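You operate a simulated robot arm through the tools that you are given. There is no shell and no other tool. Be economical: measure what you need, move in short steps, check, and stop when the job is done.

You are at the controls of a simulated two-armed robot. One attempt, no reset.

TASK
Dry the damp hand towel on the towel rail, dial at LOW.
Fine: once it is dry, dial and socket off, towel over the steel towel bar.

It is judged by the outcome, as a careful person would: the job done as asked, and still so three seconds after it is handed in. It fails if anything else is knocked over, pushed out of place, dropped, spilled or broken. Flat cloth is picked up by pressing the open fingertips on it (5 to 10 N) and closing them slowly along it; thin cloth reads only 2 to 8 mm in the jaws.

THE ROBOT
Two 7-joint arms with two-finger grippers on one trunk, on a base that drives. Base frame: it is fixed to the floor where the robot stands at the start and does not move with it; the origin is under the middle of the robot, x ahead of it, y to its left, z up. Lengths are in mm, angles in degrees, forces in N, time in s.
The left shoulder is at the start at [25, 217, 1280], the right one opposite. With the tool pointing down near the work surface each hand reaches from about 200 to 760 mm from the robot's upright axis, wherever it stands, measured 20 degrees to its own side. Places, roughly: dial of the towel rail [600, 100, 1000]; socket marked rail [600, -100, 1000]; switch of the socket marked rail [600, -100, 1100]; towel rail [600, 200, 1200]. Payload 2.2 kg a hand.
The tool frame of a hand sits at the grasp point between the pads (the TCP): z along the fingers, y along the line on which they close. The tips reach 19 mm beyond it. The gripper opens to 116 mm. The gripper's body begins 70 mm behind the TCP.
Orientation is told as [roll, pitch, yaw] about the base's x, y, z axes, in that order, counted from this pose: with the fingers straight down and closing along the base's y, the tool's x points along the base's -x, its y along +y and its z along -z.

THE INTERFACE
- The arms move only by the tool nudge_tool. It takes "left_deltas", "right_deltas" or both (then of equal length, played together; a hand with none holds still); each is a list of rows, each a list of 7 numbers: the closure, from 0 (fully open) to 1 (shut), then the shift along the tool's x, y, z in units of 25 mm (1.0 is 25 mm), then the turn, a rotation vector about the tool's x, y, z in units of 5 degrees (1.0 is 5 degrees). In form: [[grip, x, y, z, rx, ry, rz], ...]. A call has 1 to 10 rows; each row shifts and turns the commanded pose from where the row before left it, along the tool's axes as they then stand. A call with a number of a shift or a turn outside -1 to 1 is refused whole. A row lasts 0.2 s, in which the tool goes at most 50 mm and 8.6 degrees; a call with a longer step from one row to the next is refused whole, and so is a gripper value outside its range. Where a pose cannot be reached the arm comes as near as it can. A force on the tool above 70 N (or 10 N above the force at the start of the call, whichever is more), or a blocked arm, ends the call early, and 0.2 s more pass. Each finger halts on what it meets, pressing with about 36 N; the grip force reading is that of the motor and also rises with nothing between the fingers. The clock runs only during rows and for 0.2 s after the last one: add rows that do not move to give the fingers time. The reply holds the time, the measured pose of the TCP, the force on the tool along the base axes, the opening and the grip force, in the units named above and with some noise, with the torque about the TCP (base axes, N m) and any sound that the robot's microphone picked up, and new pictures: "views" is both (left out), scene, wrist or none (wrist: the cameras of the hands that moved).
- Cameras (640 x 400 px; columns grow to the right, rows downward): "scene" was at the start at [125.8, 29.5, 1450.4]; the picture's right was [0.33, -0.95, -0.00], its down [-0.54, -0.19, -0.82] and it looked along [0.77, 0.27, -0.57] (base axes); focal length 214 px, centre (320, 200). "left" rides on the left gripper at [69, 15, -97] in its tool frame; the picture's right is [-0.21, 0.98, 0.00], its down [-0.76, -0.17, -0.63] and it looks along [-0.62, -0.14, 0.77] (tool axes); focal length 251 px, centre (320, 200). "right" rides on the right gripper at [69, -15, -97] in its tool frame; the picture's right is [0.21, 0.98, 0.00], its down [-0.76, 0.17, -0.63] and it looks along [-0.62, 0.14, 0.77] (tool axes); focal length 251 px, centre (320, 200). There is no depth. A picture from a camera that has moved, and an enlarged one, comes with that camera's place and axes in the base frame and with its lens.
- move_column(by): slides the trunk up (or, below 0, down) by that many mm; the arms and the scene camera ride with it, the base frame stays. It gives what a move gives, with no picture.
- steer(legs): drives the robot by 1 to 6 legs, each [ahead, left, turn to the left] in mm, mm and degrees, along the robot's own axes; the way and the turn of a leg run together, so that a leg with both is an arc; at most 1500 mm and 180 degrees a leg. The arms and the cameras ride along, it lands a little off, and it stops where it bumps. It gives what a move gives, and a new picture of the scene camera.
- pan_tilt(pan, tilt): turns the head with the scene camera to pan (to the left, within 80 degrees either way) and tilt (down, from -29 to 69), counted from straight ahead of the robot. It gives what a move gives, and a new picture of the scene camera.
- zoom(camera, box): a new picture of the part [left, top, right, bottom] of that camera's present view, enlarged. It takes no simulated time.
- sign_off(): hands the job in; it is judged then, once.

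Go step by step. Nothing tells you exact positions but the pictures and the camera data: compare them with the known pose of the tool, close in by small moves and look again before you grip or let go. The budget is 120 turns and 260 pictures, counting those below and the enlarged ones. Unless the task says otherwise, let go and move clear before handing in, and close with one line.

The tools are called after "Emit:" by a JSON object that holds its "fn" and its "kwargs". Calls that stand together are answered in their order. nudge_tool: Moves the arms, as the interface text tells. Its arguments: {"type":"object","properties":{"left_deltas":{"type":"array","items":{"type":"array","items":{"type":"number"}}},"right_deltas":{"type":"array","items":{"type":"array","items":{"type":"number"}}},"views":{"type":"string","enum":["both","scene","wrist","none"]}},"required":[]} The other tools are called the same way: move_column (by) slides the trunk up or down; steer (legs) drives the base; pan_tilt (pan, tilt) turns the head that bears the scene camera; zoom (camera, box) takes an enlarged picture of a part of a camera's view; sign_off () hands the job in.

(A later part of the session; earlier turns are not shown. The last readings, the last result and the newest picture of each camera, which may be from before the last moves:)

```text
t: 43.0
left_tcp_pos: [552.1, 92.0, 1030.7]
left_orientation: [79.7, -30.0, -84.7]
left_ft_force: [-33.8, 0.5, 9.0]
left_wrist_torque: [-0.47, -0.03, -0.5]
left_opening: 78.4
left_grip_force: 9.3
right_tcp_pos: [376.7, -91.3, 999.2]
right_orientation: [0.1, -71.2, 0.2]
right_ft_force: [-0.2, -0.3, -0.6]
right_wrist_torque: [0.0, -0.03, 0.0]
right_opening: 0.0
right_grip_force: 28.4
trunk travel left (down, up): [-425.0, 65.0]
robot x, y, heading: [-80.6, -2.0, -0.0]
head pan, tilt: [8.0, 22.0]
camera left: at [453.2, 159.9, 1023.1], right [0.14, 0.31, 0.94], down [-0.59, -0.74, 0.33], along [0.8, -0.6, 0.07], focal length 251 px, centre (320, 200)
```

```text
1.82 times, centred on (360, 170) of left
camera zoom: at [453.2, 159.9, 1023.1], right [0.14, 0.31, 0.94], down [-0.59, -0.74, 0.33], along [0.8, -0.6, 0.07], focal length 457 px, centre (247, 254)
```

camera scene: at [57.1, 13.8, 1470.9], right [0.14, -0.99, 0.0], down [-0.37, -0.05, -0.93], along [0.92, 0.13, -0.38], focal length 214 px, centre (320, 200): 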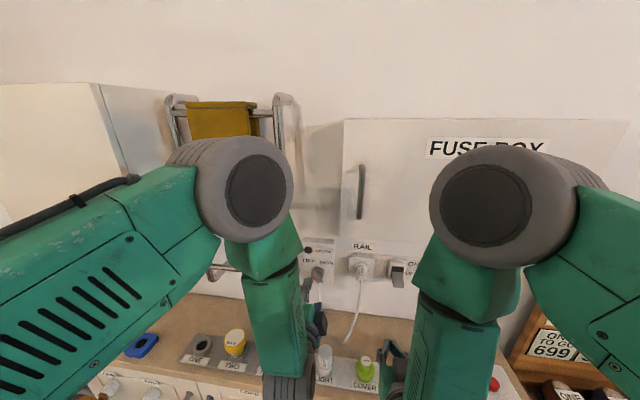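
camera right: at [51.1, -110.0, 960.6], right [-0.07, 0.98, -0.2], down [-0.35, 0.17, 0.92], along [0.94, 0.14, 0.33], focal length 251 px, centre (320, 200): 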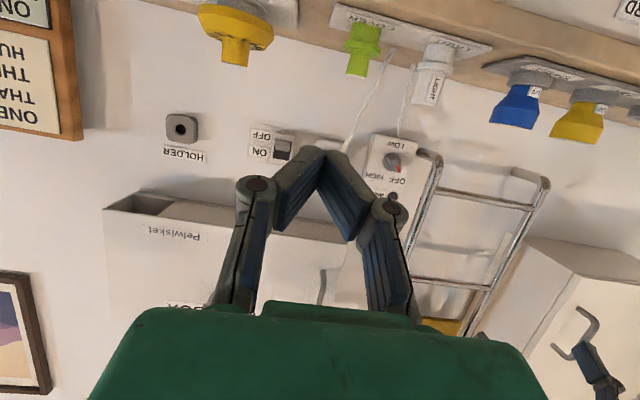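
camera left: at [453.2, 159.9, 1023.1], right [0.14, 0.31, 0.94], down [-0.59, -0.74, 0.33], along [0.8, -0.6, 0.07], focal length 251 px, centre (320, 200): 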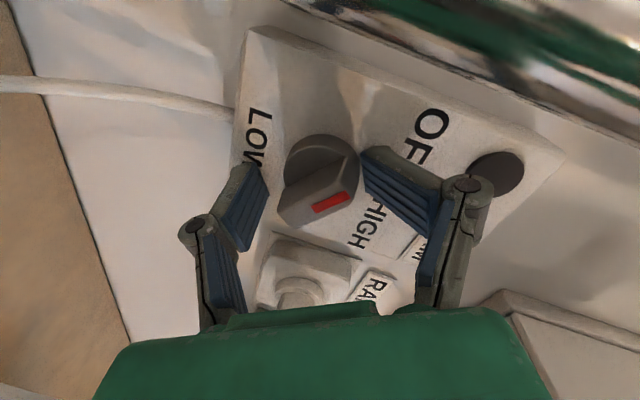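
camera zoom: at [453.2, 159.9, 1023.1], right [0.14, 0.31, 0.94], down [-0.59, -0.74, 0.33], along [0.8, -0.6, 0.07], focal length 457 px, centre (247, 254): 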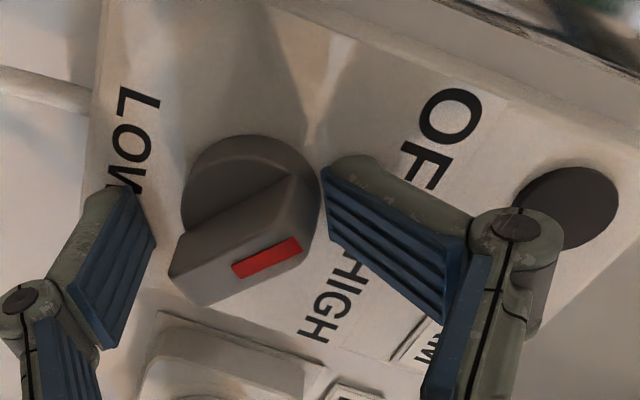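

The upper tip is touching the panel, so I back off 6 mm and then close.

Emit:
{"fn": "nudge_tool", "kwargs": {"left_deltas": [[0.4, 0, 0.08, -0.26, 0, 0, 0], [0.45, 0, 0, 0, 0, 0, 0], [0.55, 0, 0, 0, 0, 0, 0], [0.62, 0, 0, 0, 0, 0, 0], [0.7, 0, 0, 0, 0, 0, 0], [0.8, 0, 0, 0, 0, 0, 0], [0.8, 0, 0, 0, 0, 0, 0]], "views": "wrist"}}

Emit:
{"fn": "zoom", "kwargs": {"camera": "left", "box": [200, 60, 520, 280]}}

```text
t: 44.6
left_tcp_pos: [548.7, 94.0, 1035.7]
left_orientation: [80.4, -29.8, -84.8]
left_ft_force: [-28.0, 8.8, 24.7]
left_wrist_torque: [0.09, -1.0, 1.3]
left_opening: 52.5
left_grip_force: 45.1
right_tcp_pos: [379.5, -91.4, 999.7]
right_orientation: [-0.1, -71.2, 0.3]
right_ft_force: [-0.6, -0.2, 0.0]
right_wrist_torque: [0.03, 0.0, 0.02]
right_opening: 0.0
right_grip_force: 28.5
trunk travel left (down, up): [-425.0, 65.0]
robot x, y, heading: [-76.9, 2.8, 0.4]
head pan, tilt: [8.0, 22.0]
camera left: at [449.4, 162.2, 1027.3], right [0.14, 0.31, 0.94], down [-0.59, -0.74, 0.33], along [0.8, -0.6, 0.08], focal length 251 px, centre (320, 200)
```

left: 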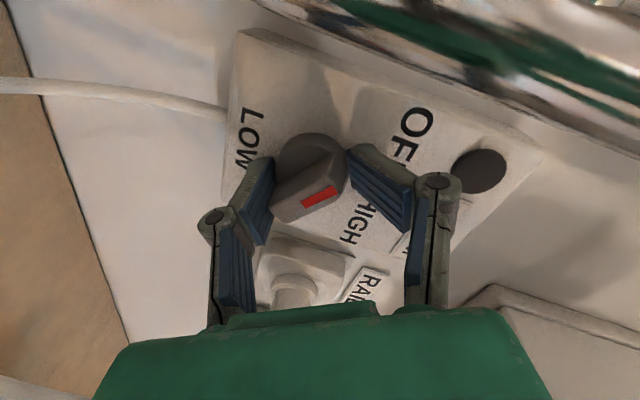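

```text
1.82 times, centred on (360, 170) of left
camera zoom: at [449.4, 162.2, 1027.3], right [0.14, 0.31, 0.94], down [-0.59, -0.74, 0.33], along [0.8, -0.6, 0.08], focal length 457 px, centre (247, 254)
```

zoom: 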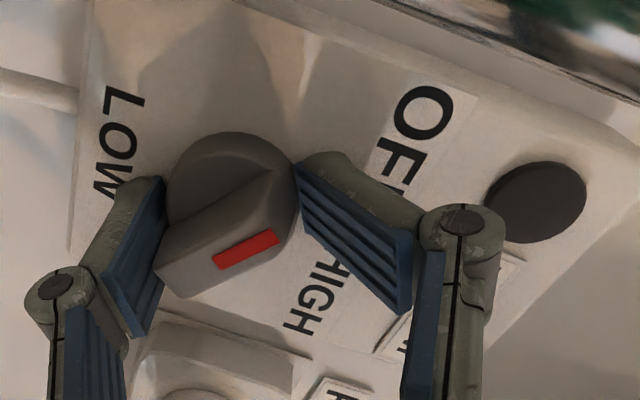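

The pads now hold both ends of the ridge. I turn 40° anticlockwise and check.

Emit:
{"fn": "nudge_tool", "kwargs": {"left_deltas": [[0.85, 0, 0, 0, 0, 0, -1], [0.85, 0, 0, 0, 0, 0, -1], [0.85, 0, 0, 0, 0, 0, -1], [0.85, 0, 0, 0, 0, 0, -1], [0.85, 0, 0, 0, 0, 0, -1], [0.85, 0, 0, 0, 0, 0, -1], [0.85, 0, 0, 0, 0, 0, -1], [0.85, 0, 0, 0, 0, 0, -1]], "views": "wrist"}}

Emit:
{"fn": "zoom", "kwargs": {"camera": "left", "box": [200, 60, 520, 280]}}

```text
t: 46.4
left_tcp_pos: [543.7, 94.5, 1034.5]
left_orientation: [65.1, -68.5, -66.5]
left_ft_force: [-54.0, 13.1, 13.4]
left_wrist_torque: [0.17, -1.25, 0.69]
left_opening: 37.7
left_grip_force: 44.9
right_tcp_pos: [374.9, -90.1, 999.0]
right_orientation: [-0.2, -71.2, 0.6]
right_ft_force: [-0.1, -0.5, 0.3]
right_wrist_torque: [-0.02, 0.01, 0.01]
right_opening: 0.2
right_grip_force: 28.4
trunk travel left (down, up): [-425.0, 65.0]
robot x, y, heading: [-78.8, -2.7, 0.2]
head pan, tilt: [8.0, 22.0]
camera left: at [438.4, 131.9, 988.8], right [0.08, 0.85, 0.52], down [-0.52, -0.41, 0.75], along [0.85, -0.33, 0.41], focal length 251 px, centre (320, 200)
```

left: 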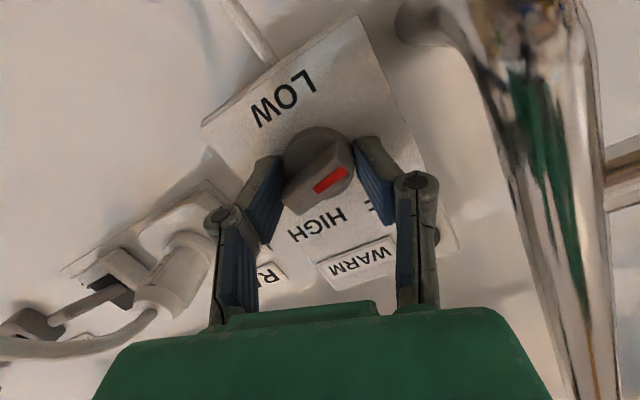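

```text
1.82 times, centred on (360, 170) of left
camera zoom: at [438.4, 131.9, 988.8], right [0.08, 0.85, 0.52], down [-0.52, -0.41, 0.75], along [0.85, -0.33, 0.41], focal length 457 px, centre (247, 254)
```

zoom: 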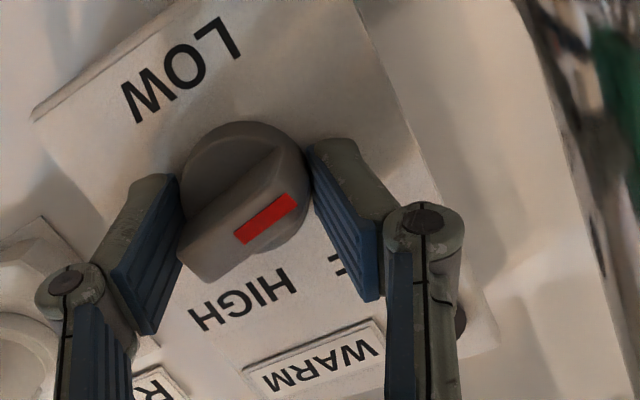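

The knob has turned with the hand; the mark points left now. I ease back a little and continue turning.

Emit:
{"fn": "nudge_tool", "kwargs": {"left_deltas": [[0.85, 0, 0, -0.12, 0, 0, -1], [0.85, 0, 0, -0.06, 0, 0, -1], [0.85, 0, 0, 0, 0, 0, -1], [0.85, 0, 0, 0, 0, 0, -1], [0.85, 0, 0, 0, 0, 0, -1], [0.85, 0, 0, 0, 0, 0, -1], [0.85, 0, 0, 0, 0, 0, -1], [0.85, 0, 0, 0, 0, 0, -1], [0.85, 0, 0, 0, 0, 0, -1]], "views": "wrist"}}

Emit:
{"fn": "zoom", "kwargs": {"camera": "left", "box": [200, 60, 520, 280]}}

```text
t: 48.4
left_tcp_pos: [542.9, 93.8, 1030.7]
left_orientation: [-69.0, -63.0, 71.1]
left_ft_force: [-38.6, 10.9, -6.5]
left_wrist_torque: [0.2, -0.06, -1.52]
left_opening: 37.6
left_grip_force: 45.5
right_tcp_pos: [381.3, -91.4, 996.1]
right_orientation: [-0.2, -71.0, 0.3]
right_ft_force: [0.3, 0.3, -0.2]
right_wrist_torque: [-0.04, -0.01, 0.05]
right_opening: 0.0
right_grip_force: 28.6
trunk travel left (down, up): [-425.0, 65.0]
robot x, y, heading: [-76.4, -0.5, 0.0]
head pan, tilt: [8.0, 22.0]
camera left: at [436.3, 77.9, 976.8], right [-0.04, 0.97, -0.22], down [-0.5, 0.17, 0.85], along [0.86, 0.14, 0.48], focal length 251 px, centre (320, 200)
```

left: 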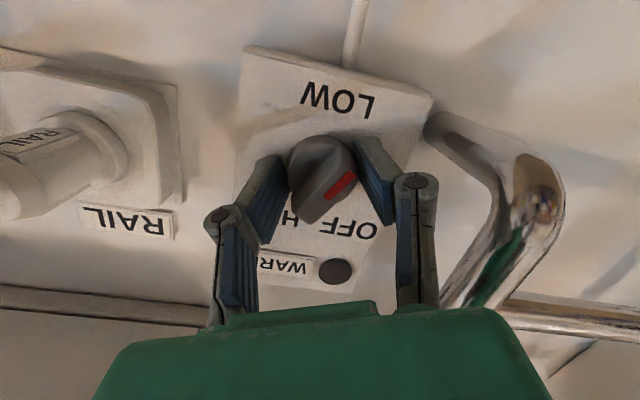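

```text
1.82 times, centred on (360, 170) of left
camera zoom: at [436.3, 77.9, 976.8], right [-0.04, 0.97, -0.22], down [-0.5, 0.17, 0.85], along [0.86, 0.14, 0.48], focal length 457 px, centre (247, 254)
```

zoom: 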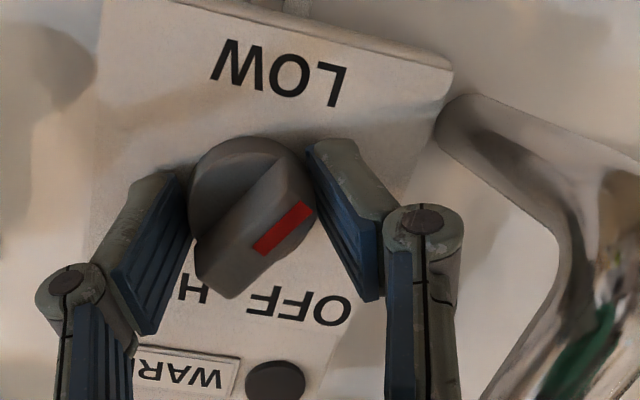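

The mark is now down-left, roughly 40° short of LOW. I continue.

Emit:
{"fn": "nudge_tool", "kwargs": {"left_deltas": [[0.85, 0, 0, 0, 0, 0, -1], [0.85, 0, 0, 0, 0, 0, -1], [0.85, 0, 0, 0, 0, 0, -1], [0.85, 0, 0, 0, 0, 0, -1], [0.85, 0, 0, 0, 0, 0, -1], [0.85, 0, 0, 0, 0, 0, -1], [0.85, 0, 0, 0, 0, 0, -1]], "views": "wrist"}}

Emit:
{"fn": "zoom", "kwargs": {"camera": "left", "box": [200, 60, 520, 280]}}

```text
t: 50.0
left_tcp_pos: [541.0, 89.7, 1029.9]
left_orientation: [-79.2, -29.4, 84.5]
left_ft_force: [-43.3, -4.3, -13.3]
left_wrist_torque: [0.15, -0.61, -1.56]
left_opening: 37.9
left_grip_force: 44.5
right_tcp_pos: [381.3, -93.6, 997.3]
right_orientation: [0.4, -71.0, -0.3]
right_ft_force: [0.3, -0.2, 0.4]
right_wrist_torque: [0.02, -0.01, -0.01]
right_opening: 0.1
right_grip_force: 28.2
trunk travel left (down, up): [-425.0, 65.0]
robot x, y, heading: [-77.4, 4.9, 0.4]
head pan, tilt: [8.0, 22.0]
camera left: at [438.4, 38.1, 998.1], right [-0.12, 0.67, -0.73], down [-0.54, 0.57, 0.62], along [0.83, 0.47, 0.29], focal length 251 px, centre (320, 200)
```

left: 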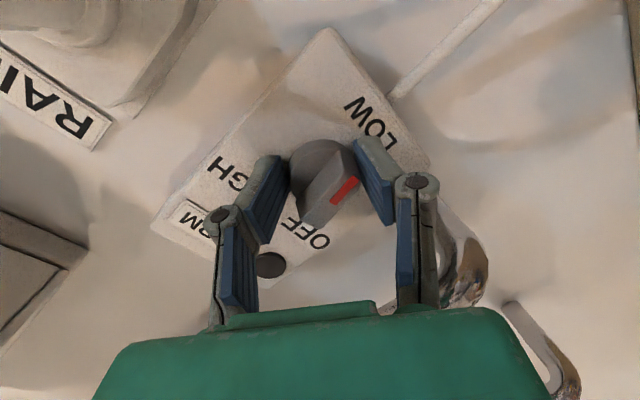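

```text
1.82 times, centred on (360, 170) of left
camera zoom: at [438.4, 38.1, 998.1], right [-0.12, 0.67, -0.73], down [-0.54, 0.57, 0.62], along [0.83, 0.47, 0.29], focal length 457 px, centre (247, 254)
```

zoom: 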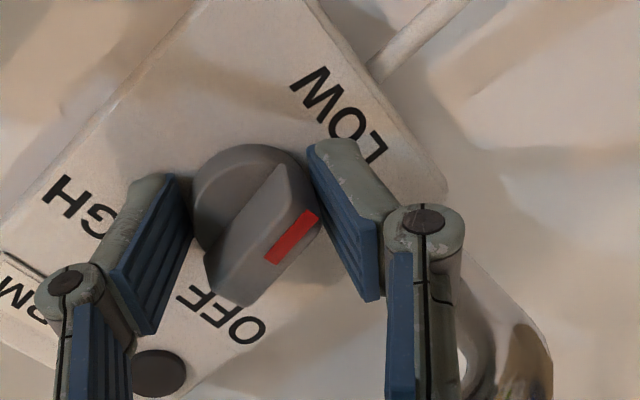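

Unprojecting the ridge onto the panel, the mark is about 10° past straight down. I turn back 8°, release and back away to look.

Emit:
{"fn": "nudge_tool", "kwargs": {"left_deltas": [[0.85, 0, 0, 0, 0, 0, 1], [0.85, 0, 0, 0, 0, 0, 0.7], [0.85, 0, 0, 0, 0, 0, 0], [0.6, 0, 0, 0, 0, 0, 0], [0.45, 0, 0, 0, 0, 0, 0], [0.45, 0, 0, -1, 0, 0, 0], [0.45, 0, 0, -1, 0, 0, 0], [0.45, 0, 0, 0, 0, 0, 0]], "views": "wrist"}}

Emit:
{"fn": "zoom", "kwargs": {"camera": "left", "box": [200, 20, 480, 200]}}

```text
t: 51.8
left_tcp_pos: [501.2, 90.6, 1038.7]
left_orientation: [-78.5, -37.8, 83.2]
left_ft_force: [1.4, -0.2, 0.5]
left_wrist_torque: [0.0, -0.02, -0.02]
left_opening: 63.8
left_grip_force: 0.0
right_tcp_pos: [384.7, -93.9, 995.4]
right_orientation: [0.4, -70.8, -0.2]
right_ft_force: [0.4, -1.0, -0.9]
right_wrist_torque: [-0.01, -0.01, -0.01]
right_opening: 0.0
right_grip_force: 27.7
trunk travel left (down, up): [-425.0, 65.0]
robot x, y, heading: [-78.5, -1.4, 0.8]
head pan, tilt: [8.0, 22.0]
camera left: at [396.9, 46.3, 998.7], right [-0.1, 0.77, -0.62], down [-0.53, 0.49, 0.69], along [0.84, 0.4, 0.36], focal length 251 px, centre (320, 200)
```

left: 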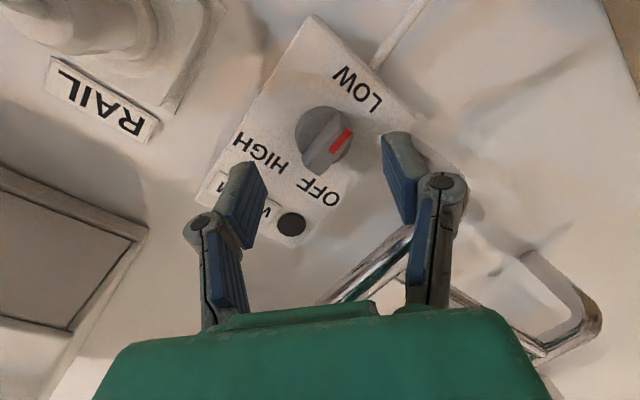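

```text
2.22 times, centred on (340, 110) of left
camera zoom: at [396.9, 46.3, 998.7], right [-0.1, 0.77, -0.62], down [-0.53, 0.49, 0.69], along [0.84, 0.4, 0.36], focal length 559 px, centre (276, 400)
```

zoom: 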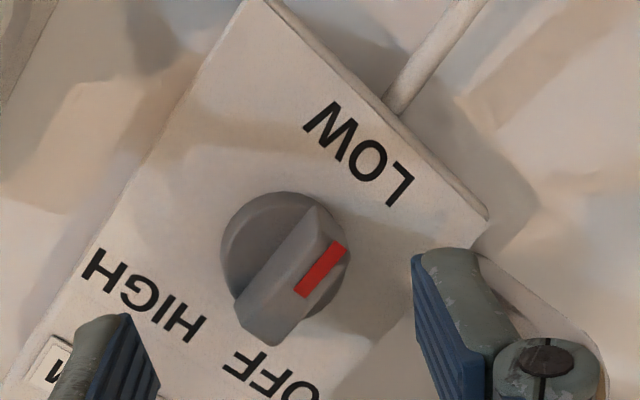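

The mark is now parallel to the panel's long side and aimed at LOW. Next is the socket switch with the closed right hand.

Emit:
{"fn": "nudge_tool", "kwargs": {"right_deltas": [[1, 0, 0, 0, 0, 0, 0]], "views": "wrist"}}

```text
t: 52.2
left_tcp_pos: [499.2, 92.4, 1038.6]
left_orientation: [-78.5, -37.9, 83.1]
left_ft_force: [-0.3, 0.3, 0.6]
left_wrist_torque: [0.0, 0.0, -0.02]
left_opening: 63.7
left_grip_force: 0.0
right_tcp_pos: [385.0, -92.4, 996.4]
right_orientation: [0.4, -70.9, -0.1]
right_ft_force: [-0.4, -0.1, 0.0]
right_wrist_torque: [-0.03, 0.02, -0.02]
right_opening: 0.1
right_grip_force: 28.5
trunk travel left (down, up): [-425.0, 65.0]
robot x, y, heading: [-78.3, -0.7, -0.1]
head pan, tilt: [8.0, 22.0]
camera right: at [269.9, -107.7, 962.5], right [-0.07, 0.98, -0.2], down [-0.35, 0.16, 0.92], along [0.93, 0.14, 0.33], focal length 251 px, centre (320, 200)
```

right: 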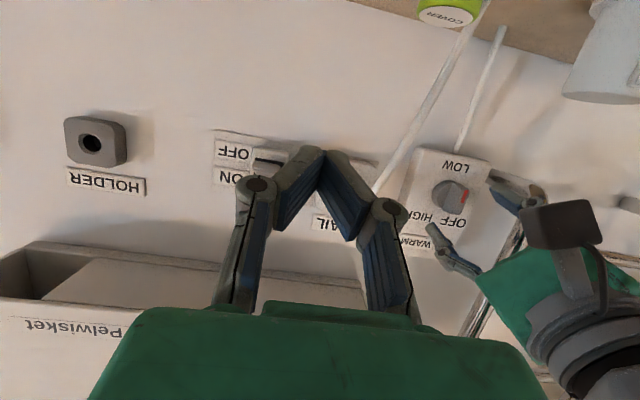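

From two views the lever runs from (580, −137, 1048) to its tip (532, −137, 1032). I bring the closed right fingers in under it, checking short of contact.

Emit:
{"fn": "nudge_tool", "kwargs": {"right_deltas": [[1, -0.27, -0.9, -0.09, 0, 0, 0], [1, -0.27, -0.9, -0.09, 0, 0, 0], [1, -0.31, 0, 0.9, 0, 0, 0], [1, -0.31, 0, 0.9, 0, 0, 0], [1, -0.31, 0, 0.9, 0, 0, 0], [1, 0, 0, 0, 0, 0, 0]], "views": "both"}}

Emit:
{"fn": "zoom", "kwargs": {"camera": "scene", "box": [280, 200, 480, 330]}}

Emit:
{"fn": "zoom", "kwargs": {"camera": "left", "box": [0, 0, 240, 150]}}

```text
t: 53.6
left_tcp_pos: [500.1, 92.2, 1038.0]
left_orientation: [-78.5, -37.7, 83.1]
left_ft_force: [0.1, -0.2, 0.2]
left_wrist_torque: [-0.02, 0.02, -0.04]
left_opening: 63.8
left_grip_force: 0.1
right_tcp_pos: [454.3, -137.4, 1012.1]
right_orientation: [0.3, -70.9, 0.1]
right_ft_force: [-0.1, -0.1, 0.0]
right_wrist_torque: [-0.01, 0.02, 0.01]
right_opening: 0.0
right_grip_force: 28.8
trunk travel left (down, up): [-425.0, 65.0]
robot x, y, heading: [-80.5, 2.7, -0.2]
head pan, tilt: [8.0, 22.0]
camera scene: at [58.4, 14.2, 1470.8], right [0.14, -0.99, 0.0], down [-0.37, -0.05, -0.93], along [0.92, 0.13, -0.38], focal length 214 px, centre (320, 200)
camera right: at [341.0, -152.7, 976.3], right [-0.08, 0.98, -0.2], down [-0.35, 0.16, 0.92], along [0.93, 0.14, 0.33], focal length 251 px, centre (320, 200)
```

scene: 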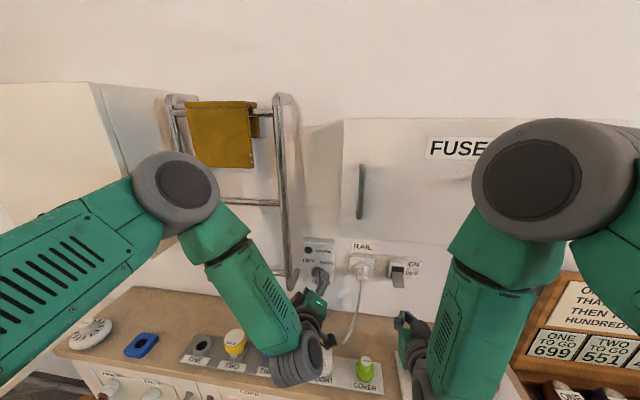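
right: 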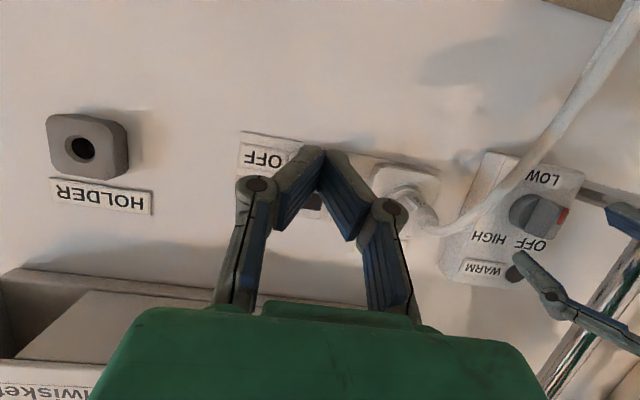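

```text
3.08 times, centred on (380, 265) of scene
camera zoom: at [58.4, 14.2, 1470.8], right [0.14, -0.99, 0.0], down [-0.37, -0.05, -0.93], along [0.92, 0.13, -0.38], focal length 660 px, centre (135, 0)
```

zoom: 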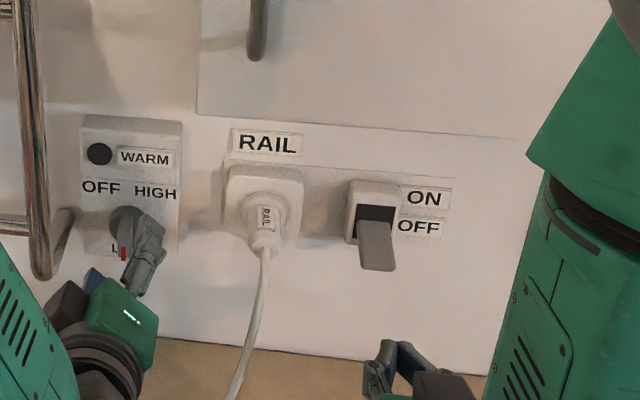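

```text
2.67 times, centred on (120, 75) of left
camera zoom: at [396.2, 47.0, 998.8], right [-0.1, 0.77, -0.62], down [-0.53, 0.49, 0.69], along [0.84, 0.4, 0.36], focal length 670 px, centre (853, 533)
```

zoom: 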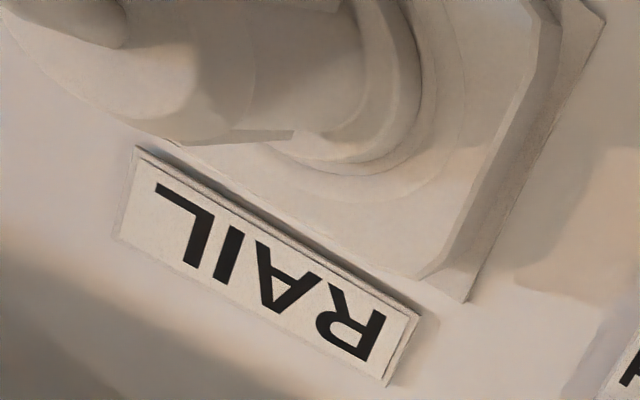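

Lever location confirmed at y ≈ −135, z ≈ 1029. I slide under it and push up.

Emit:
{"fn": "nudge_tool", "kwargs": {"right_deltas": [[1, -0.31, 0.02, 0.92, 0, 0, 0], [1, -0.31, 0.02, 0.92, 0, 0, 0], [1, -0.31, 0.02, 0.92, 0, 0, 0], [1, -0.42, 0, -0.145, 0, 0, 0], [1, -0.42, 0, -0.145, 0, 0, 0], [1, -0.42, 0, -0.145, 0, 0, 0], [1, -0.3, 0, -0.1, 0, 0, 0]], "views": "scene"}}

Emit:
{"fn": "zoom", "kwargs": {"camera": "scene", "box": [280, 200, 480, 330]}}

```text
t: 55.2
left_tcp_pos: [499.8, 90.6, 1038.6]
left_orientation: [-78.5, -37.7, 83.0]
left_ft_force: [-0.3, -0.7, 0.2]
left_wrist_torque: [-0.01, 0.03, 0.0]
left_opening: 63.5
left_grip_force: 0.0
right_tcp_pos: [528.1, -134.6, 1050.1]
right_orientation: [0.2, -70.8, 0.0]
right_ft_force: [-0.1, 0.1, -0.6]
right_wrist_torque: [-0.02, 0.0, 0.01]
right_opening: 0.0
right_grip_force: 28.5
trunk travel left (down, up): [-425.0, 65.0]
robot x, y, heading: [-74.9, 4.6, 0.1]
head pan, tilt: [8.0, 22.0]
camera scene: at [58.4, 14.2, 1470.8], right [0.14, -0.99, 0.0], down [-0.37, -0.05, -0.93], along [0.92, 0.13, -0.38], focal length 214 px, centre (320, 200)
```

scene: 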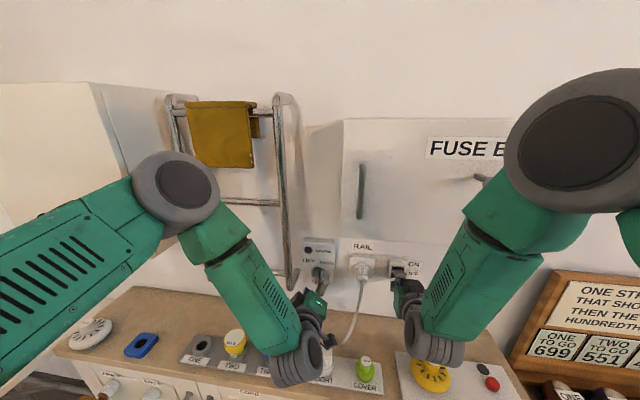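

```text
3.08 times, centred on (380, 265) of scene
camera zoom: at [58.4, 14.2, 1470.8], right [0.14, -0.99, 0.0], down [-0.37, -0.05, -0.93], along [0.92, 0.13, -0.38], focal length 660 px, centre (135, 0)
```

zoom: 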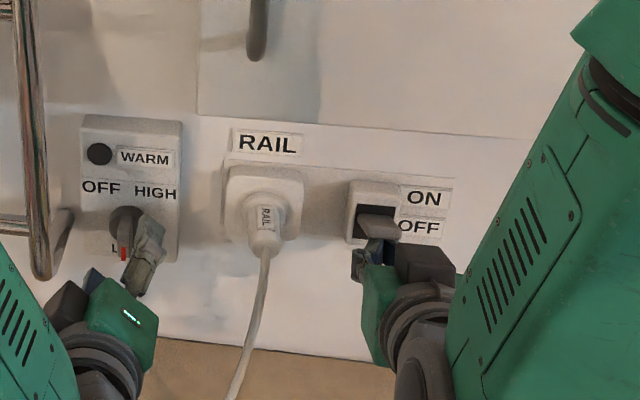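

The lever has risen; I push a little further to be sure it is fully ON, then back away and check.

Emit:
{"fn": "nudge_tool", "kwargs": {"right_deltas": [[1, -0.3, 0, -0.1, 0, 0, 0], [1, -0.3, 0, -0.1, 0, 0, 0], [1, 0, 0, 0, 0, 0, 0]], "views": "none"}}

Emit:
{"fn": "nudge_tool", "kwargs": {"right_deltas": [[1, 0.2, 0, -0.9, 0, 0, 0], [1, 0.31, 0, -0.9, 0, 0, 0], [1, 0.31, 0, -0.9, 0, 0, 0], [1, 0.31, 0, -0.9, 0, 0, 0]], "views": "scene"}}

Emit:
{"fn": "zoom", "kwargs": {"camera": "scene", "box": [280, 200, 480, 330]}}

```text
t: 56.0
left_tcp_pos: [504.3, 90.5, 1037.4]
left_orientation: [-78.2, -38.0, 83.0]
left_ft_force: [-0.1, -0.2, -0.5]
left_wrist_torque: [0.02, -0.01, -0.01]
left_opening: 63.8
left_grip_force: 0.1
right_tcp_pos: [528.0, -135.6, 1055.7]
right_orientation: [0.2, -69.2, 0.2]
right_ft_force: [-2.2, 4.4, -52.7]
right_wrist_torque: [0.0, 1.1, 0.09]
right_opening: 5.9
right_grip_force: 28.5
trunk travel left (down, up): [-425.0, 65.0]
robot x, y, heading: [-77.7, 2.4, 0.2]
head pan, tilt: [8.0, 22.0]
```

```text
t: 57.0
left_tcp_pos: [498.8, 92.9, 1040.0]
left_orientation: [-78.5, -37.7, 83.3]
left_ft_force: [-0.3, -0.1, -0.4]
left_wrist_torque: [-0.01, 0.0, 0.01]
left_opening: 63.8
left_grip_force: 0.1
right_tcp_pos: [430.8, -136.8, 1071.6]
right_orientation: [0.3, -71.1, 0.0]
right_ft_force: [-1.3, -0.5, -0.8]
right_wrist_torque: [0.01, -0.01, 0.04]
right_opening: 0.2
right_grip_force: 28.4
trunk travel left (down, up): [-425.0, 65.0]
robot x, y, heading: [-74.4, 3.4, 0.2]
head pan, tilt: [8.0, 22.0]
camera scene: at [56.3, 14.3, 1471.1], right [0.14, -0.99, 0.0], down [-0.37, -0.05, -0.93], along [0.92, 0.13, -0.38], focal length 214 px, centre (320, 200)
```

scene: 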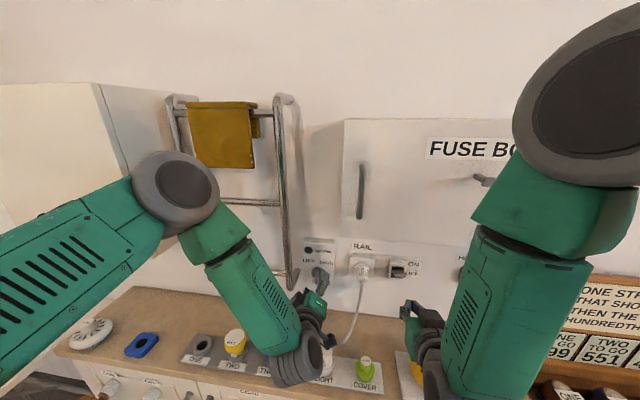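

```text
3.08 times, centred on (380, 265) of scene
camera zoom: at [56.3, 14.3, 1471.1], right [0.14, -0.99, 0.0], down [-0.37, -0.05, -0.93], along [0.92, 0.13, -0.38], focal length 660 px, centre (135, 0)
```

zoom: 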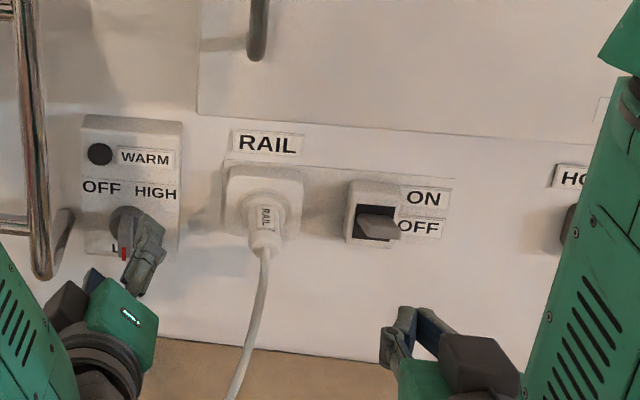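

Switch is ON at its stop and the dial is at LOW. I back away a little so I can watch the lamp and the towel.

Emit:
{"fn": "steer", "kwargs": {"legs": [[-200, 0, 0]]}}

Emit:
{"fn": "zoom", "kwargs": {"camera": "scene", "box": [200, 80, 420, 260]}}

Emit:
{"fn": "nudge_tool", "kwargs": {"left_deltas": [[0.45, 0, 0, 0, 0, 0, 1], [0.3, 0, 0, 0, 0, 0, 1], [0, 0, 0, 0, 0, 0, 1], [0, 0, 0, 0, 0, 0, 1], [0, 0, 0, 0, 0, 0, 1], [0, 0, 0, 0, 0, 0, 1], [0, 0, 0, 0, 0, 0, 1], [0, 0, 0, 0, 0, 0, 1], [0, 0, 0, 0, 0, 0, 1], [0, 0, 0, 0, 0, 0, 1]], "views": "both"}}

```text
t: 58.6
left_tcp_pos: [302.1, 90.0, 1038.4]
left_orientation: [-78.5, -37.9, 83.2]
left_ft_force: [0.2, -0.1, 0.5]
left_wrist_torque: [0.06, 0.01, -0.01]
left_opening: 63.7
left_grip_force: 0.0
right_tcp_pos: [234.2, -139.1, 1069.8]
right_orientation: [0.3, -70.8, 0.0]
right_ft_force: [0.2, -0.1, 0.5]
right_wrist_torque: [0.01, 0.02, 0.03]
right_opening: 0.0
right_grip_force: 27.9
trunk travel left (down, up): [-425.0, 65.0]
robot x, y, heading: [-275.7, 0.8, 0.1]
head pan, tilt: [8.0, 22.0]
camera scene: at [-139.3, 13.1, 1470.5], right [0.14, -0.99, 0.0], down [-0.38, -0.05, -0.93], along [0.92, 0.13, -0.38], focal length 214 px, centre (320, 200)
```

scene: 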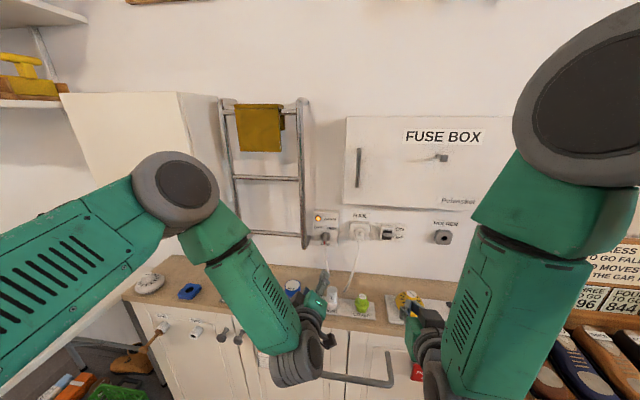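

```text
2.22 times, centred on (310, 170) of scene
camera zoom: at [-139.3, 13.1, 1470.5], right [0.14, -0.99, 0.0], down [-0.38, -0.05, -0.93], along [0.92, 0.13, -0.38], focal length 477 px, centre (342, 267)
```

zoom: 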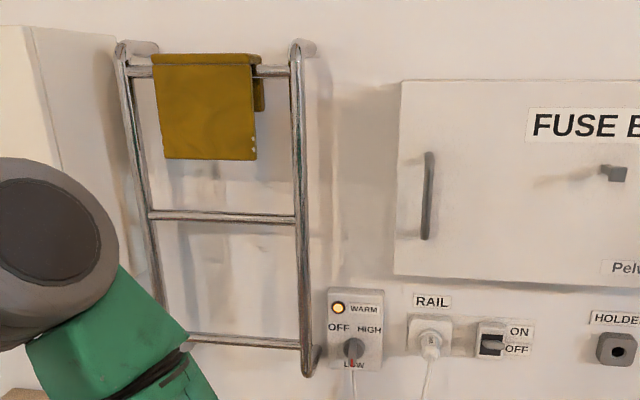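

```text
t: 60.8
left_tcp_pos: [297.9, 89.8, 1040.3]
left_orientation: [-9.5, -81.1, 9.9]
left_ft_force: [-0.2, 0.2, -0.2]
left_wrist_torque: [-0.02, -0.02, 0.04]
left_opening: 116.1
left_grip_force: 0.0
right_tcp_pos: [228.9, -138.7, 1072.2]
right_orientation: [0.3, -71.2, -0.2]
right_ft_force: [0.1, -0.8, -0.3]
right_wrist_torque: [0.0, -0.02, 0.0]
right_opening: 0.2
right_grip_force: 28.9
trunk travel left (down, up): [-425.0, 65.0]
robot x, y, heading: [-274.6, 1.0, 0.1]
head pan, tilt: [8.0, 22.0]
camera scene: at [-141.2, 12.5, 1470.8], right [0.14, -0.99, 0.0], down [-0.37, -0.05, -0.93], along [0.92, 0.13, -0.38], focal length 214 px, centre (320, 200)
camera left: at [191.2, 104.0, 986.5], right [0.02, 0.98, 0.19], down [-0.51, -0.15, 0.85], along [0.86, -0.12, 0.49], focal length 251 px, centre (320, 200)
```

scene: 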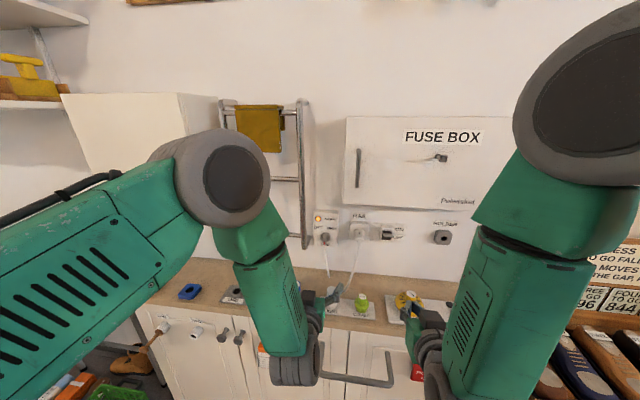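
left: 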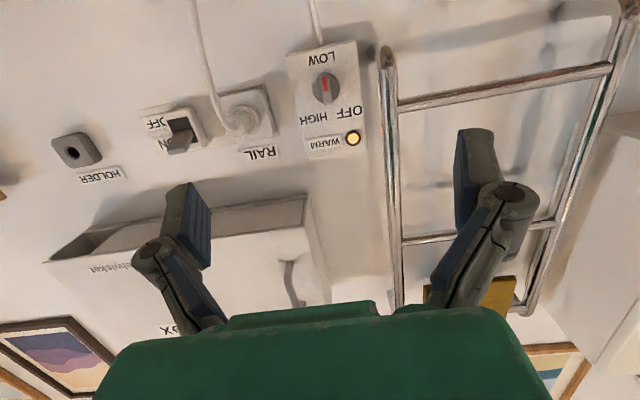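

The WARM lamp is lit. I record the towel's look, then wait and compare.

Emit:
{"fn": "pan_tilt", "kwargs": {"pan": 25, "tilt": 5}}

Emit:
{"fn": "zoom", "kwargs": {"camera": "scene", "box": [260, 120, 400, 220]}}

Emit:
{"fn": "nudge_tool", "kwargs": {"left_deltas": [[0, 0, 0, 0, 0, 0, 0], [0, 0, 0, 0, 0, 0, 0], [0, 0, 0, 0, 0, 0, 0], [0, 0, 0, 0, 0, 0, 0], [0, 0, 0, 0, 0, 0, 0], [0, 0, 0, 0, 0, 0, 0], [0, 0, 0, 0, 0, 0, 0], [0, 0, 0, 0, 0, 0, 0], [0, 0, 0, 0, 0, 0, 0], [0, 0, 0, 0, 0, 0, 0]], "views": "none"}}

Emit:
{"fn": "nudge_tool", "kwargs": {"left_deltas": [[0, 0, 0, 0, 0, 0, 0], [0, 0, 0, 0, 0, 0, 0], [0, 0, 0, 0, 0, 0, 0], [0, 0, 0, 0, 0, 0, 0], [0, 0, 0, 0, 0, 0, 0], [0, 0, 0, 0, 0, 0, 0], [0, 0, 0, 0, 0, 0, 0], [0, 0, 0, 0, 0, 0, 0], [0, 0, 0, 0, 0, 0, 0], [0, 0, 0, 0, 0, 0, 0]], "views": "none"}}

Emit:
{"fn": "zoom", "kwargs": {"camera": "scene", "box": [260, 120, 400, 220]}}

```text
t: 61.6
left_tcp_pos: [297.9, 91.2, 1040.5]
left_orientation: [-10.2, -81.0, 10.5]
left_ft_force: [1.7, -0.3, -0.8]
left_wrist_torque: [0.0, 0.0, -0.02]
left_opening: 115.8
left_grip_force: 0.1
right_tcp_pos: [228.6, -139.2, 1070.9]
right_orientation: [0.4, -71.2, 0.1]
right_ft_force: [0.4, -0.7, -0.2]
right_wrist_torque: [0.0, 0.02, -0.03]
right_opening: 0.1
right_grip_force: 29.0
trunk travel left (down, up): [-425.0, 65.0]
robot x, y, heading: [-278.1, -0.8, 0.2]
head pan, tilt: [25.0, 5.0]
camera scene: at [-149.5, 38.6, 1498.3], right [0.43, -0.91, 0.0], down [-0.08, -0.04, -1.0], along [0.9, 0.42, -0.09], focal length 214 px, centre (320, 200)
```

scene: 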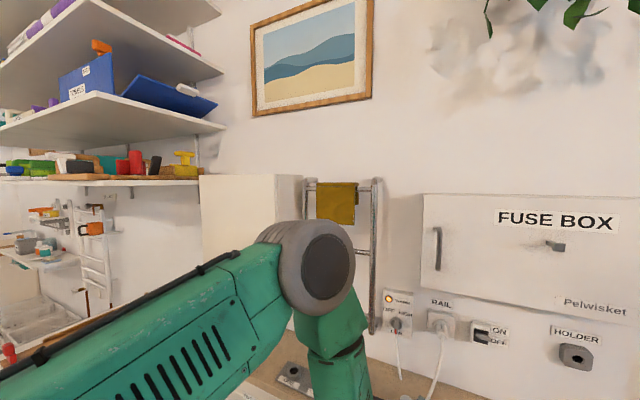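

```text
4.00 times, centred on (330, 170) of scene
camera zoom: at [-149.5, 38.6, 1498.3], right [0.43, -0.91, 0.0], down [-0.08, -0.04, -1.0], along [0.9, 0.42, -0.09], focal length 858 px, centre (280, 320)
```

zoom: 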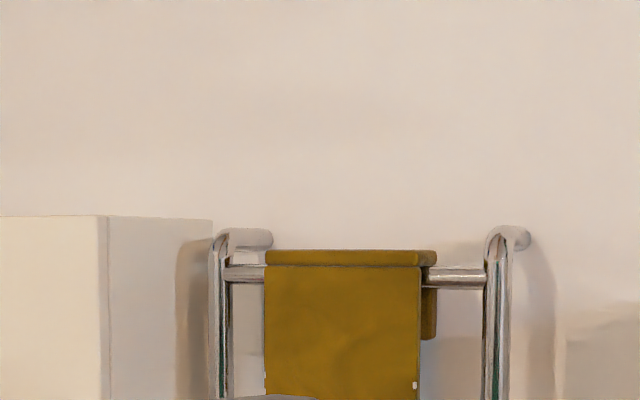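

```text
t: 63.8
left_tcp_pos: [298.7, 90.2, 1041.4]
left_orientation: [-10.1, -81.0, 10.5]
left_ft_force: [-0.1, 0.4, -0.3]
left_wrist_torque: [0.02, -0.01, -0.01]
left_opening: 116.0
left_grip_force: 0.2
right_tcp_pos: [229.2, -139.0, 1070.9]
right_orientation: [0.3, -71.1, 0.0]
right_ft_force: [0.1, 0.2, 1.2]
right_wrist_torque: [0.03, 0.01, -0.01]
right_opening: 0.0
right_grip_force: 28.4
trunk travel left (down, up): [-425.0, 65.0]
robot x, y, heading: [-277.1, 1.0, 0.2]
head pan, tilt: [25.0, 5.0]
```

```text
t: 66.0
left_tcp_pos: [296.8, 91.3, 1041.0]
left_orientation: [-9.9, -81.1, 10.3]
left_ft_force: [-0.1, 0.2, -0.4]
left_wrist_torque: [0.02, -0.01, 0.0]
left_opening: 115.7
left_grip_force: 0.1
right_tcp_pos: [230.0, -140.1, 1072.2]
right_orientation: [0.4, -71.1, 0.0]
right_ft_force: [0.2, 0.1, 0.3]
right_wrist_torque: [-0.01, 0.0, 0.02]
right_opening: 0.0
right_grip_force: 28.5
trunk travel left (down, up): [-425.0, 65.0]
robot x, y, heading: [-276.2, 1.3, 0.3]
head pan, tilt: [25.0, 5.0]
```

```text
4.00 times, centred on (330, 170) of scene
camera zoom: at [-149.7, 38.6, 1498.4], right [0.43, -0.9, 0.0], down [-0.08, -0.04, -1.0], along [0.9, 0.42, -0.09], focal length 858 px, centre (280, 320)
```

zoom: 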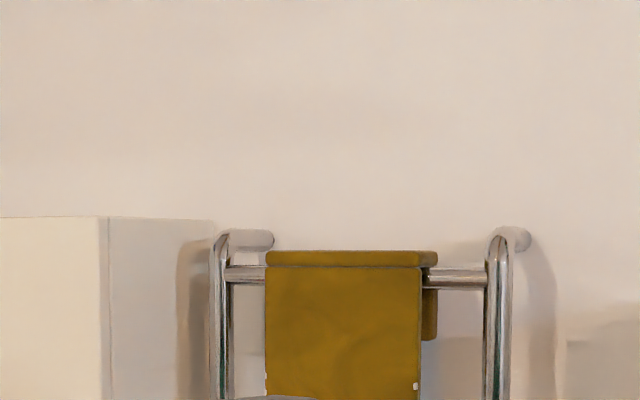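

The lamp is lit but the towel looks hardly changed yet, so I need to let time pass. I back off into the open and swing the base to and fro to use up time, then look again.

Emit:
{"fn": "steer", "kwargs": {"legs": [[-300, 0, 0], [0, 0, 80], [0, 0, -80], [0, 0, 80], [0, 0, -80]]}}

Emit:
{"fn": "zoom", "kwargs": {"camera": "scene", "box": [260, 120, 460, 270]}}

```text
t: 81.7
left_tcp_pos: [-3.7, 81.1, 1040.4]
left_orientation: [-10.1, -81.0, 9.8]
left_ft_force: [0.2, 0.5, 0.1]
left_wrist_torque: [0.0, -0.01, -0.01]
left_opening: 115.9
left_grip_force: 0.0
right_tcp_pos: [-75.3, -146.9, 1071.6]
right_orientation: [0.2, -71.1, -0.9]
right_ft_force: [-0.6, 0.1, 0.0]
right_wrist_torque: [-0.01, -0.01, 0.0]
right_opening: 0.2
right_grip_force: 28.5
trunk travel left (down, up): [-425.0, 65.0]
robot x, y, heading: [-582.3, -2.2, -0.6]
head pan, tilt: [25.0, 5.0]
camera scene: at [-451.5, 35.8, 1498.4], right [0.41, -0.91, 0.0], down [-0.08, -0.04, -1.0], along [0.91, 0.41, -0.09], focal length 214 px, centre (320, 200)
```

scene: 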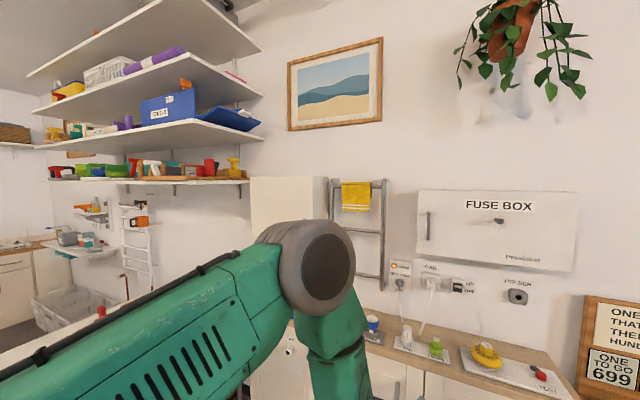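

```text
2.67 times, centred on (360, 195) of scene
camera zoom: at [-451.5, 35.8, 1498.4], right [0.41, -0.91, 0.0], down [-0.08, -0.04, -1.0], along [0.91, 0.41, -0.09], focal length 572 px, centre (213, 213)
```

zoom: 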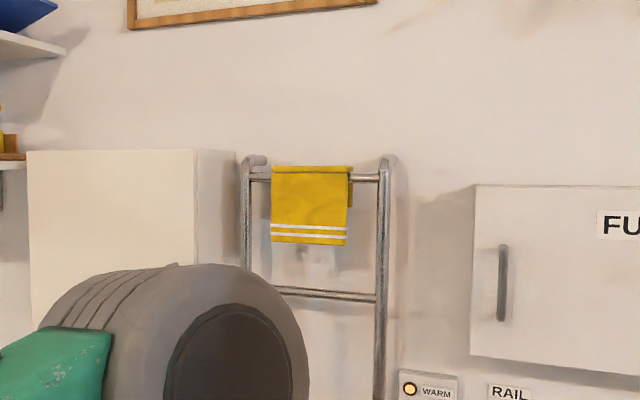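

The towel is now bright yellow with clear white stripes: it appears dry. I pre-turn the left wrist for the reverse twist and drive back to the panel.

Emit:
{"fn": "nudge_tool", "kwargs": {"left_deltas": [[0.2, 0, 0, 0, 0, 0, -1], [0.45, 0, 0, 0, 0, 0, -1], [0.45, 0, 0, 0, 0, 0, -1], [0.45, 0, 0, 0, 0, 0, -1], [0.45, 0, 0, 0, 0, 0, -1], [0.45, 0, 0, 0, 0, 0, -1], [0.45, 0, 0, 0, 0, 0, -1], [0.45, 0, 0, 0, 0, 0, -1], [0.45, 0, 0, 0, 0, 0, -1], [0.45, 0, 0, 0, 0, 0, -1]], "views": "none"}}

Emit:
{"fn": "nudge_tool", "kwargs": {"left_deltas": [[0.45, 0, 0, 0, 0, 0, -1], [0.45, 0, 0, 0, 0, 0, -1], [0.45, 0, 0, 0, 0, 0, -1], [0.45, 0, 0, 0, 0, 0, -1], [0.45, 0, 0, 0, 0, 0, -1], [0.45, 0, 0, 0, 0, 0, -0.5], [0.45, 0, 0, 0, 0, 0, 0]], "views": "none"}}

Emit:
{"fn": "steer", "kwargs": {"legs": [[490, 0, 0.6]]}}

Emit:
{"fn": "nudge_tool", "kwargs": {"left_deltas": [[0.45, 0, 0, 0, 0, 0, 0]], "views": "wrist"}}

```text
t: 83.9
left_tcp_pos: [-5.7, 81.6, 1042.8]
left_orientation: [-78.9, -37.7, 82.6]
left_ft_force: [-0.5, 0.1, 0.0]
left_wrist_torque: [0.02, 0.06, 0.0]
left_opening: 64.2
left_grip_force: 0.1
right_tcp_pos: [-77.3, -146.9, 1072.2]
right_orientation: [0.2, -71.3, -0.8]
right_ft_force: [0.2, -0.3, 0.1]
right_wrist_torque: [0.01, 0.0, 0.02]
right_opening: 0.2
right_grip_force: 28.5
trunk travel left (down, up): [-425.0, 65.0]
robot x, y, heading: [-580.3, 3.0, -0.7]
head pan, tilt: [25.0, 5.0]
```

```text
t: 85.5
left_tcp_pos: [-7.7, 82.3, 1043.2]
left_orientation: [-81.3, -10.7, 87.7]
left_ft_force: [0.6, 0.3, -0.4]
left_wrist_torque: [0.0, 0.01, 0.0]
left_opening: 63.7
left_grip_force: 0.0
right_tcp_pos: [-77.5, -147.1, 1072.7]
right_orientation: [0.3, -71.3, -0.7]
right_ft_force: [0.5, -1.0, -0.3]
right_wrist_torque: [-0.01, -0.05, -0.03]
right_opening: 0.0
right_grip_force: 28.4
trunk travel left (down, up): [-425.0, 65.0]
robot x, y, heading: [-582.1, 0.9, -0.8]
head pan, tilt: [25.0, 5.0]
```

```text
t: 88.4
left_tcp_pos: [482.8, 85.6, 1043.6]
left_orientation: [-81.2, -10.9, 88.3]
left_ft_force: [0.3, -0.2, -0.1]
left_wrist_torque: [-0.03, 0.02, -0.02]
left_opening: 63.8
left_grip_force: 0.1
right_tcp_pos: [413.1, -145.0, 1072.3]
right_orientation: [0.2, -71.2, 0.0]
right_ft_force: [-0.5, 0.2, 0.4]
right_wrist_torque: [0.03, 0.03, 0.01]
right_opening: 0.0
right_grip_force: 28.5
trunk travel left (down, up): [-425.0, 65.0]
robot x, y, heading: [-87.9, -2.6, -0.1]
head pan, tilt: [25.0, 5.0]
camera scene: at [37.5, 34.9, 1498.4], right [0.42, -0.91, 0.0], down [-0.08, -0.04, -1.0], along [0.9, 0.42, -0.09], focal length 214 px, centre (320, 200)
```

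scene: 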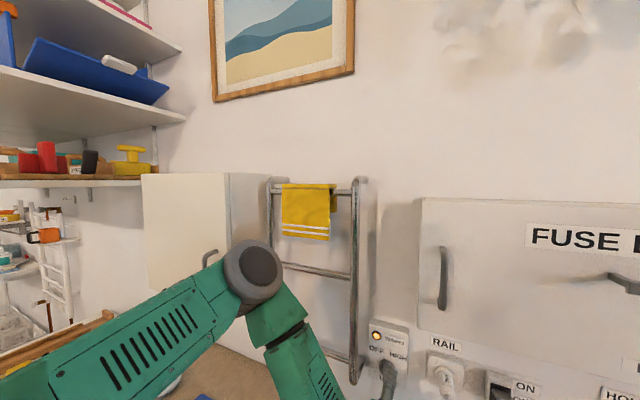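

```text
t: 88.8
left_tcp_pos: [478.3, 85.9, 1045.3]
left_orientation: [-81.4, -10.8, 88.3]
left_ft_force: [-1.1, 0.2, 0.6]
left_wrist_torque: [0.01, 0.0, 0.01]
left_opening: 63.7
left_grip_force: 0.1
right_tcp_pos: [408.5, -144.5, 1074.5]
right_orientation: [0.0, -71.6, -0.2]
right_ft_force: [0.0, 0.1, 1.0]
right_wrist_torque: [0.0, 0.04, -0.03]
right_opening: 0.0
right_grip_force: 28.5
trunk travel left (down, up): [-425.0, 65.0]
robot x, y, heading: [-88.7, -4.0, 0.1]
head pan, tilt: [25.0, 5.0]
camera left: at [378.7, 20.7, 1030.6], right [-0.13, 0.4, -0.91], down [-0.58, 0.71, 0.4], along [0.8, 0.58, 0.13], focal length 251 px, centre (320, 200)
```

left: 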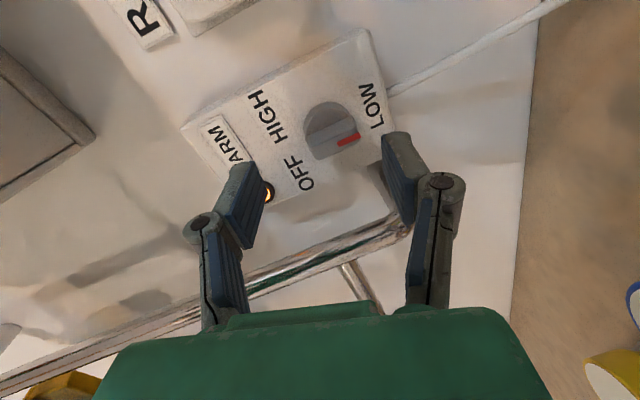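

The towel stays bright yellow, and the lamp still glows. I align on the knob at about (565, 97, 1027) and approach in two steps.

Emit:
{"fn": "nudge_tool", "kwargs": {"left_deltas": [[0.42, -0.18, 0.1, 0.8, 0, 0, 0], [0.42, -0.18, 0.1, 0.8, 0, 0, 0]], "views": "wrist"}}

Emit:
{"fn": "zoom", "kwargs": {"camera": "scene", "box": [250, 160, 390, 260]}}

```text
t: 89.4
left_tcp_pos: [518.5, 94.9, 1036.2]
left_orientation: [-81.3, -10.7, 88.4]
left_ft_force: [0.1, 0.6, 0.0]
left_wrist_torque: [-0.01, -0.02, -0.01]
left_opening: 67.3
left_grip_force: 0.0
right_tcp_pos: [410.2, -143.4, 1072.8]
right_orientation: [0.0, -71.4, -0.1]
right_ft_force: [-0.4, -0.1, 0.2]
right_wrist_torque: [0.0, -0.04, -0.02]
right_opening: 0.0
right_grip_force: 28.7
trunk travel left (down, up): [-425.0, 65.0]
robot x, y, heading: [-87.5, -6.4, 0.0]
head pan, tilt: [25.0, 5.0]
camera left: at [418.8, 30.0, 1021.0], right [-0.14, 0.4, -0.91], down [-0.58, 0.71, 0.4], along [0.8, 0.58, 0.13], focal length 251 px, centre (320, 200)
```

left: 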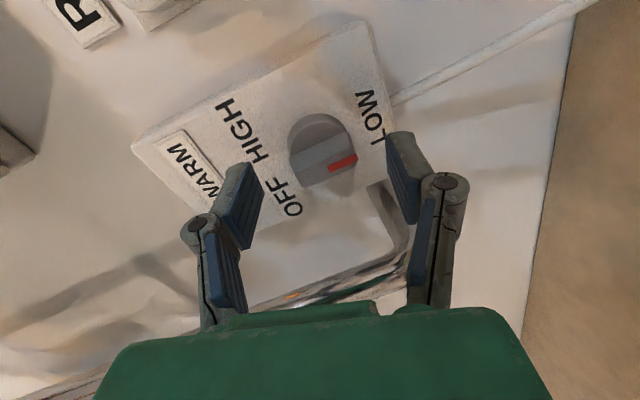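

```text
4.00 times, centred on (320, 210) of scene
camera zoom: at [38.7, 35.2, 1498.3], right [0.42, -0.91, 0.0], down [-0.08, -0.04, -1.0], along [0.9, 0.42, -0.09], focal length 858 px, centre (320, 160)
```

zoom: 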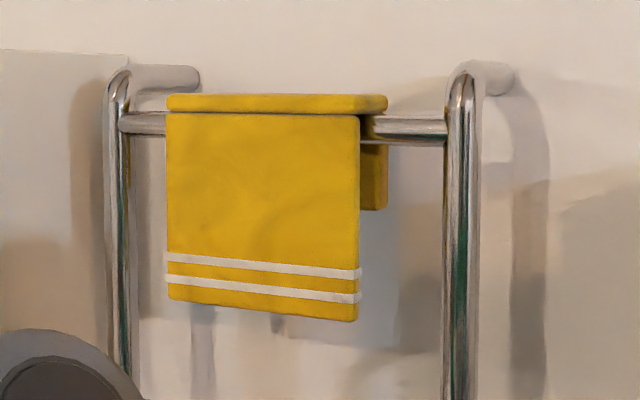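

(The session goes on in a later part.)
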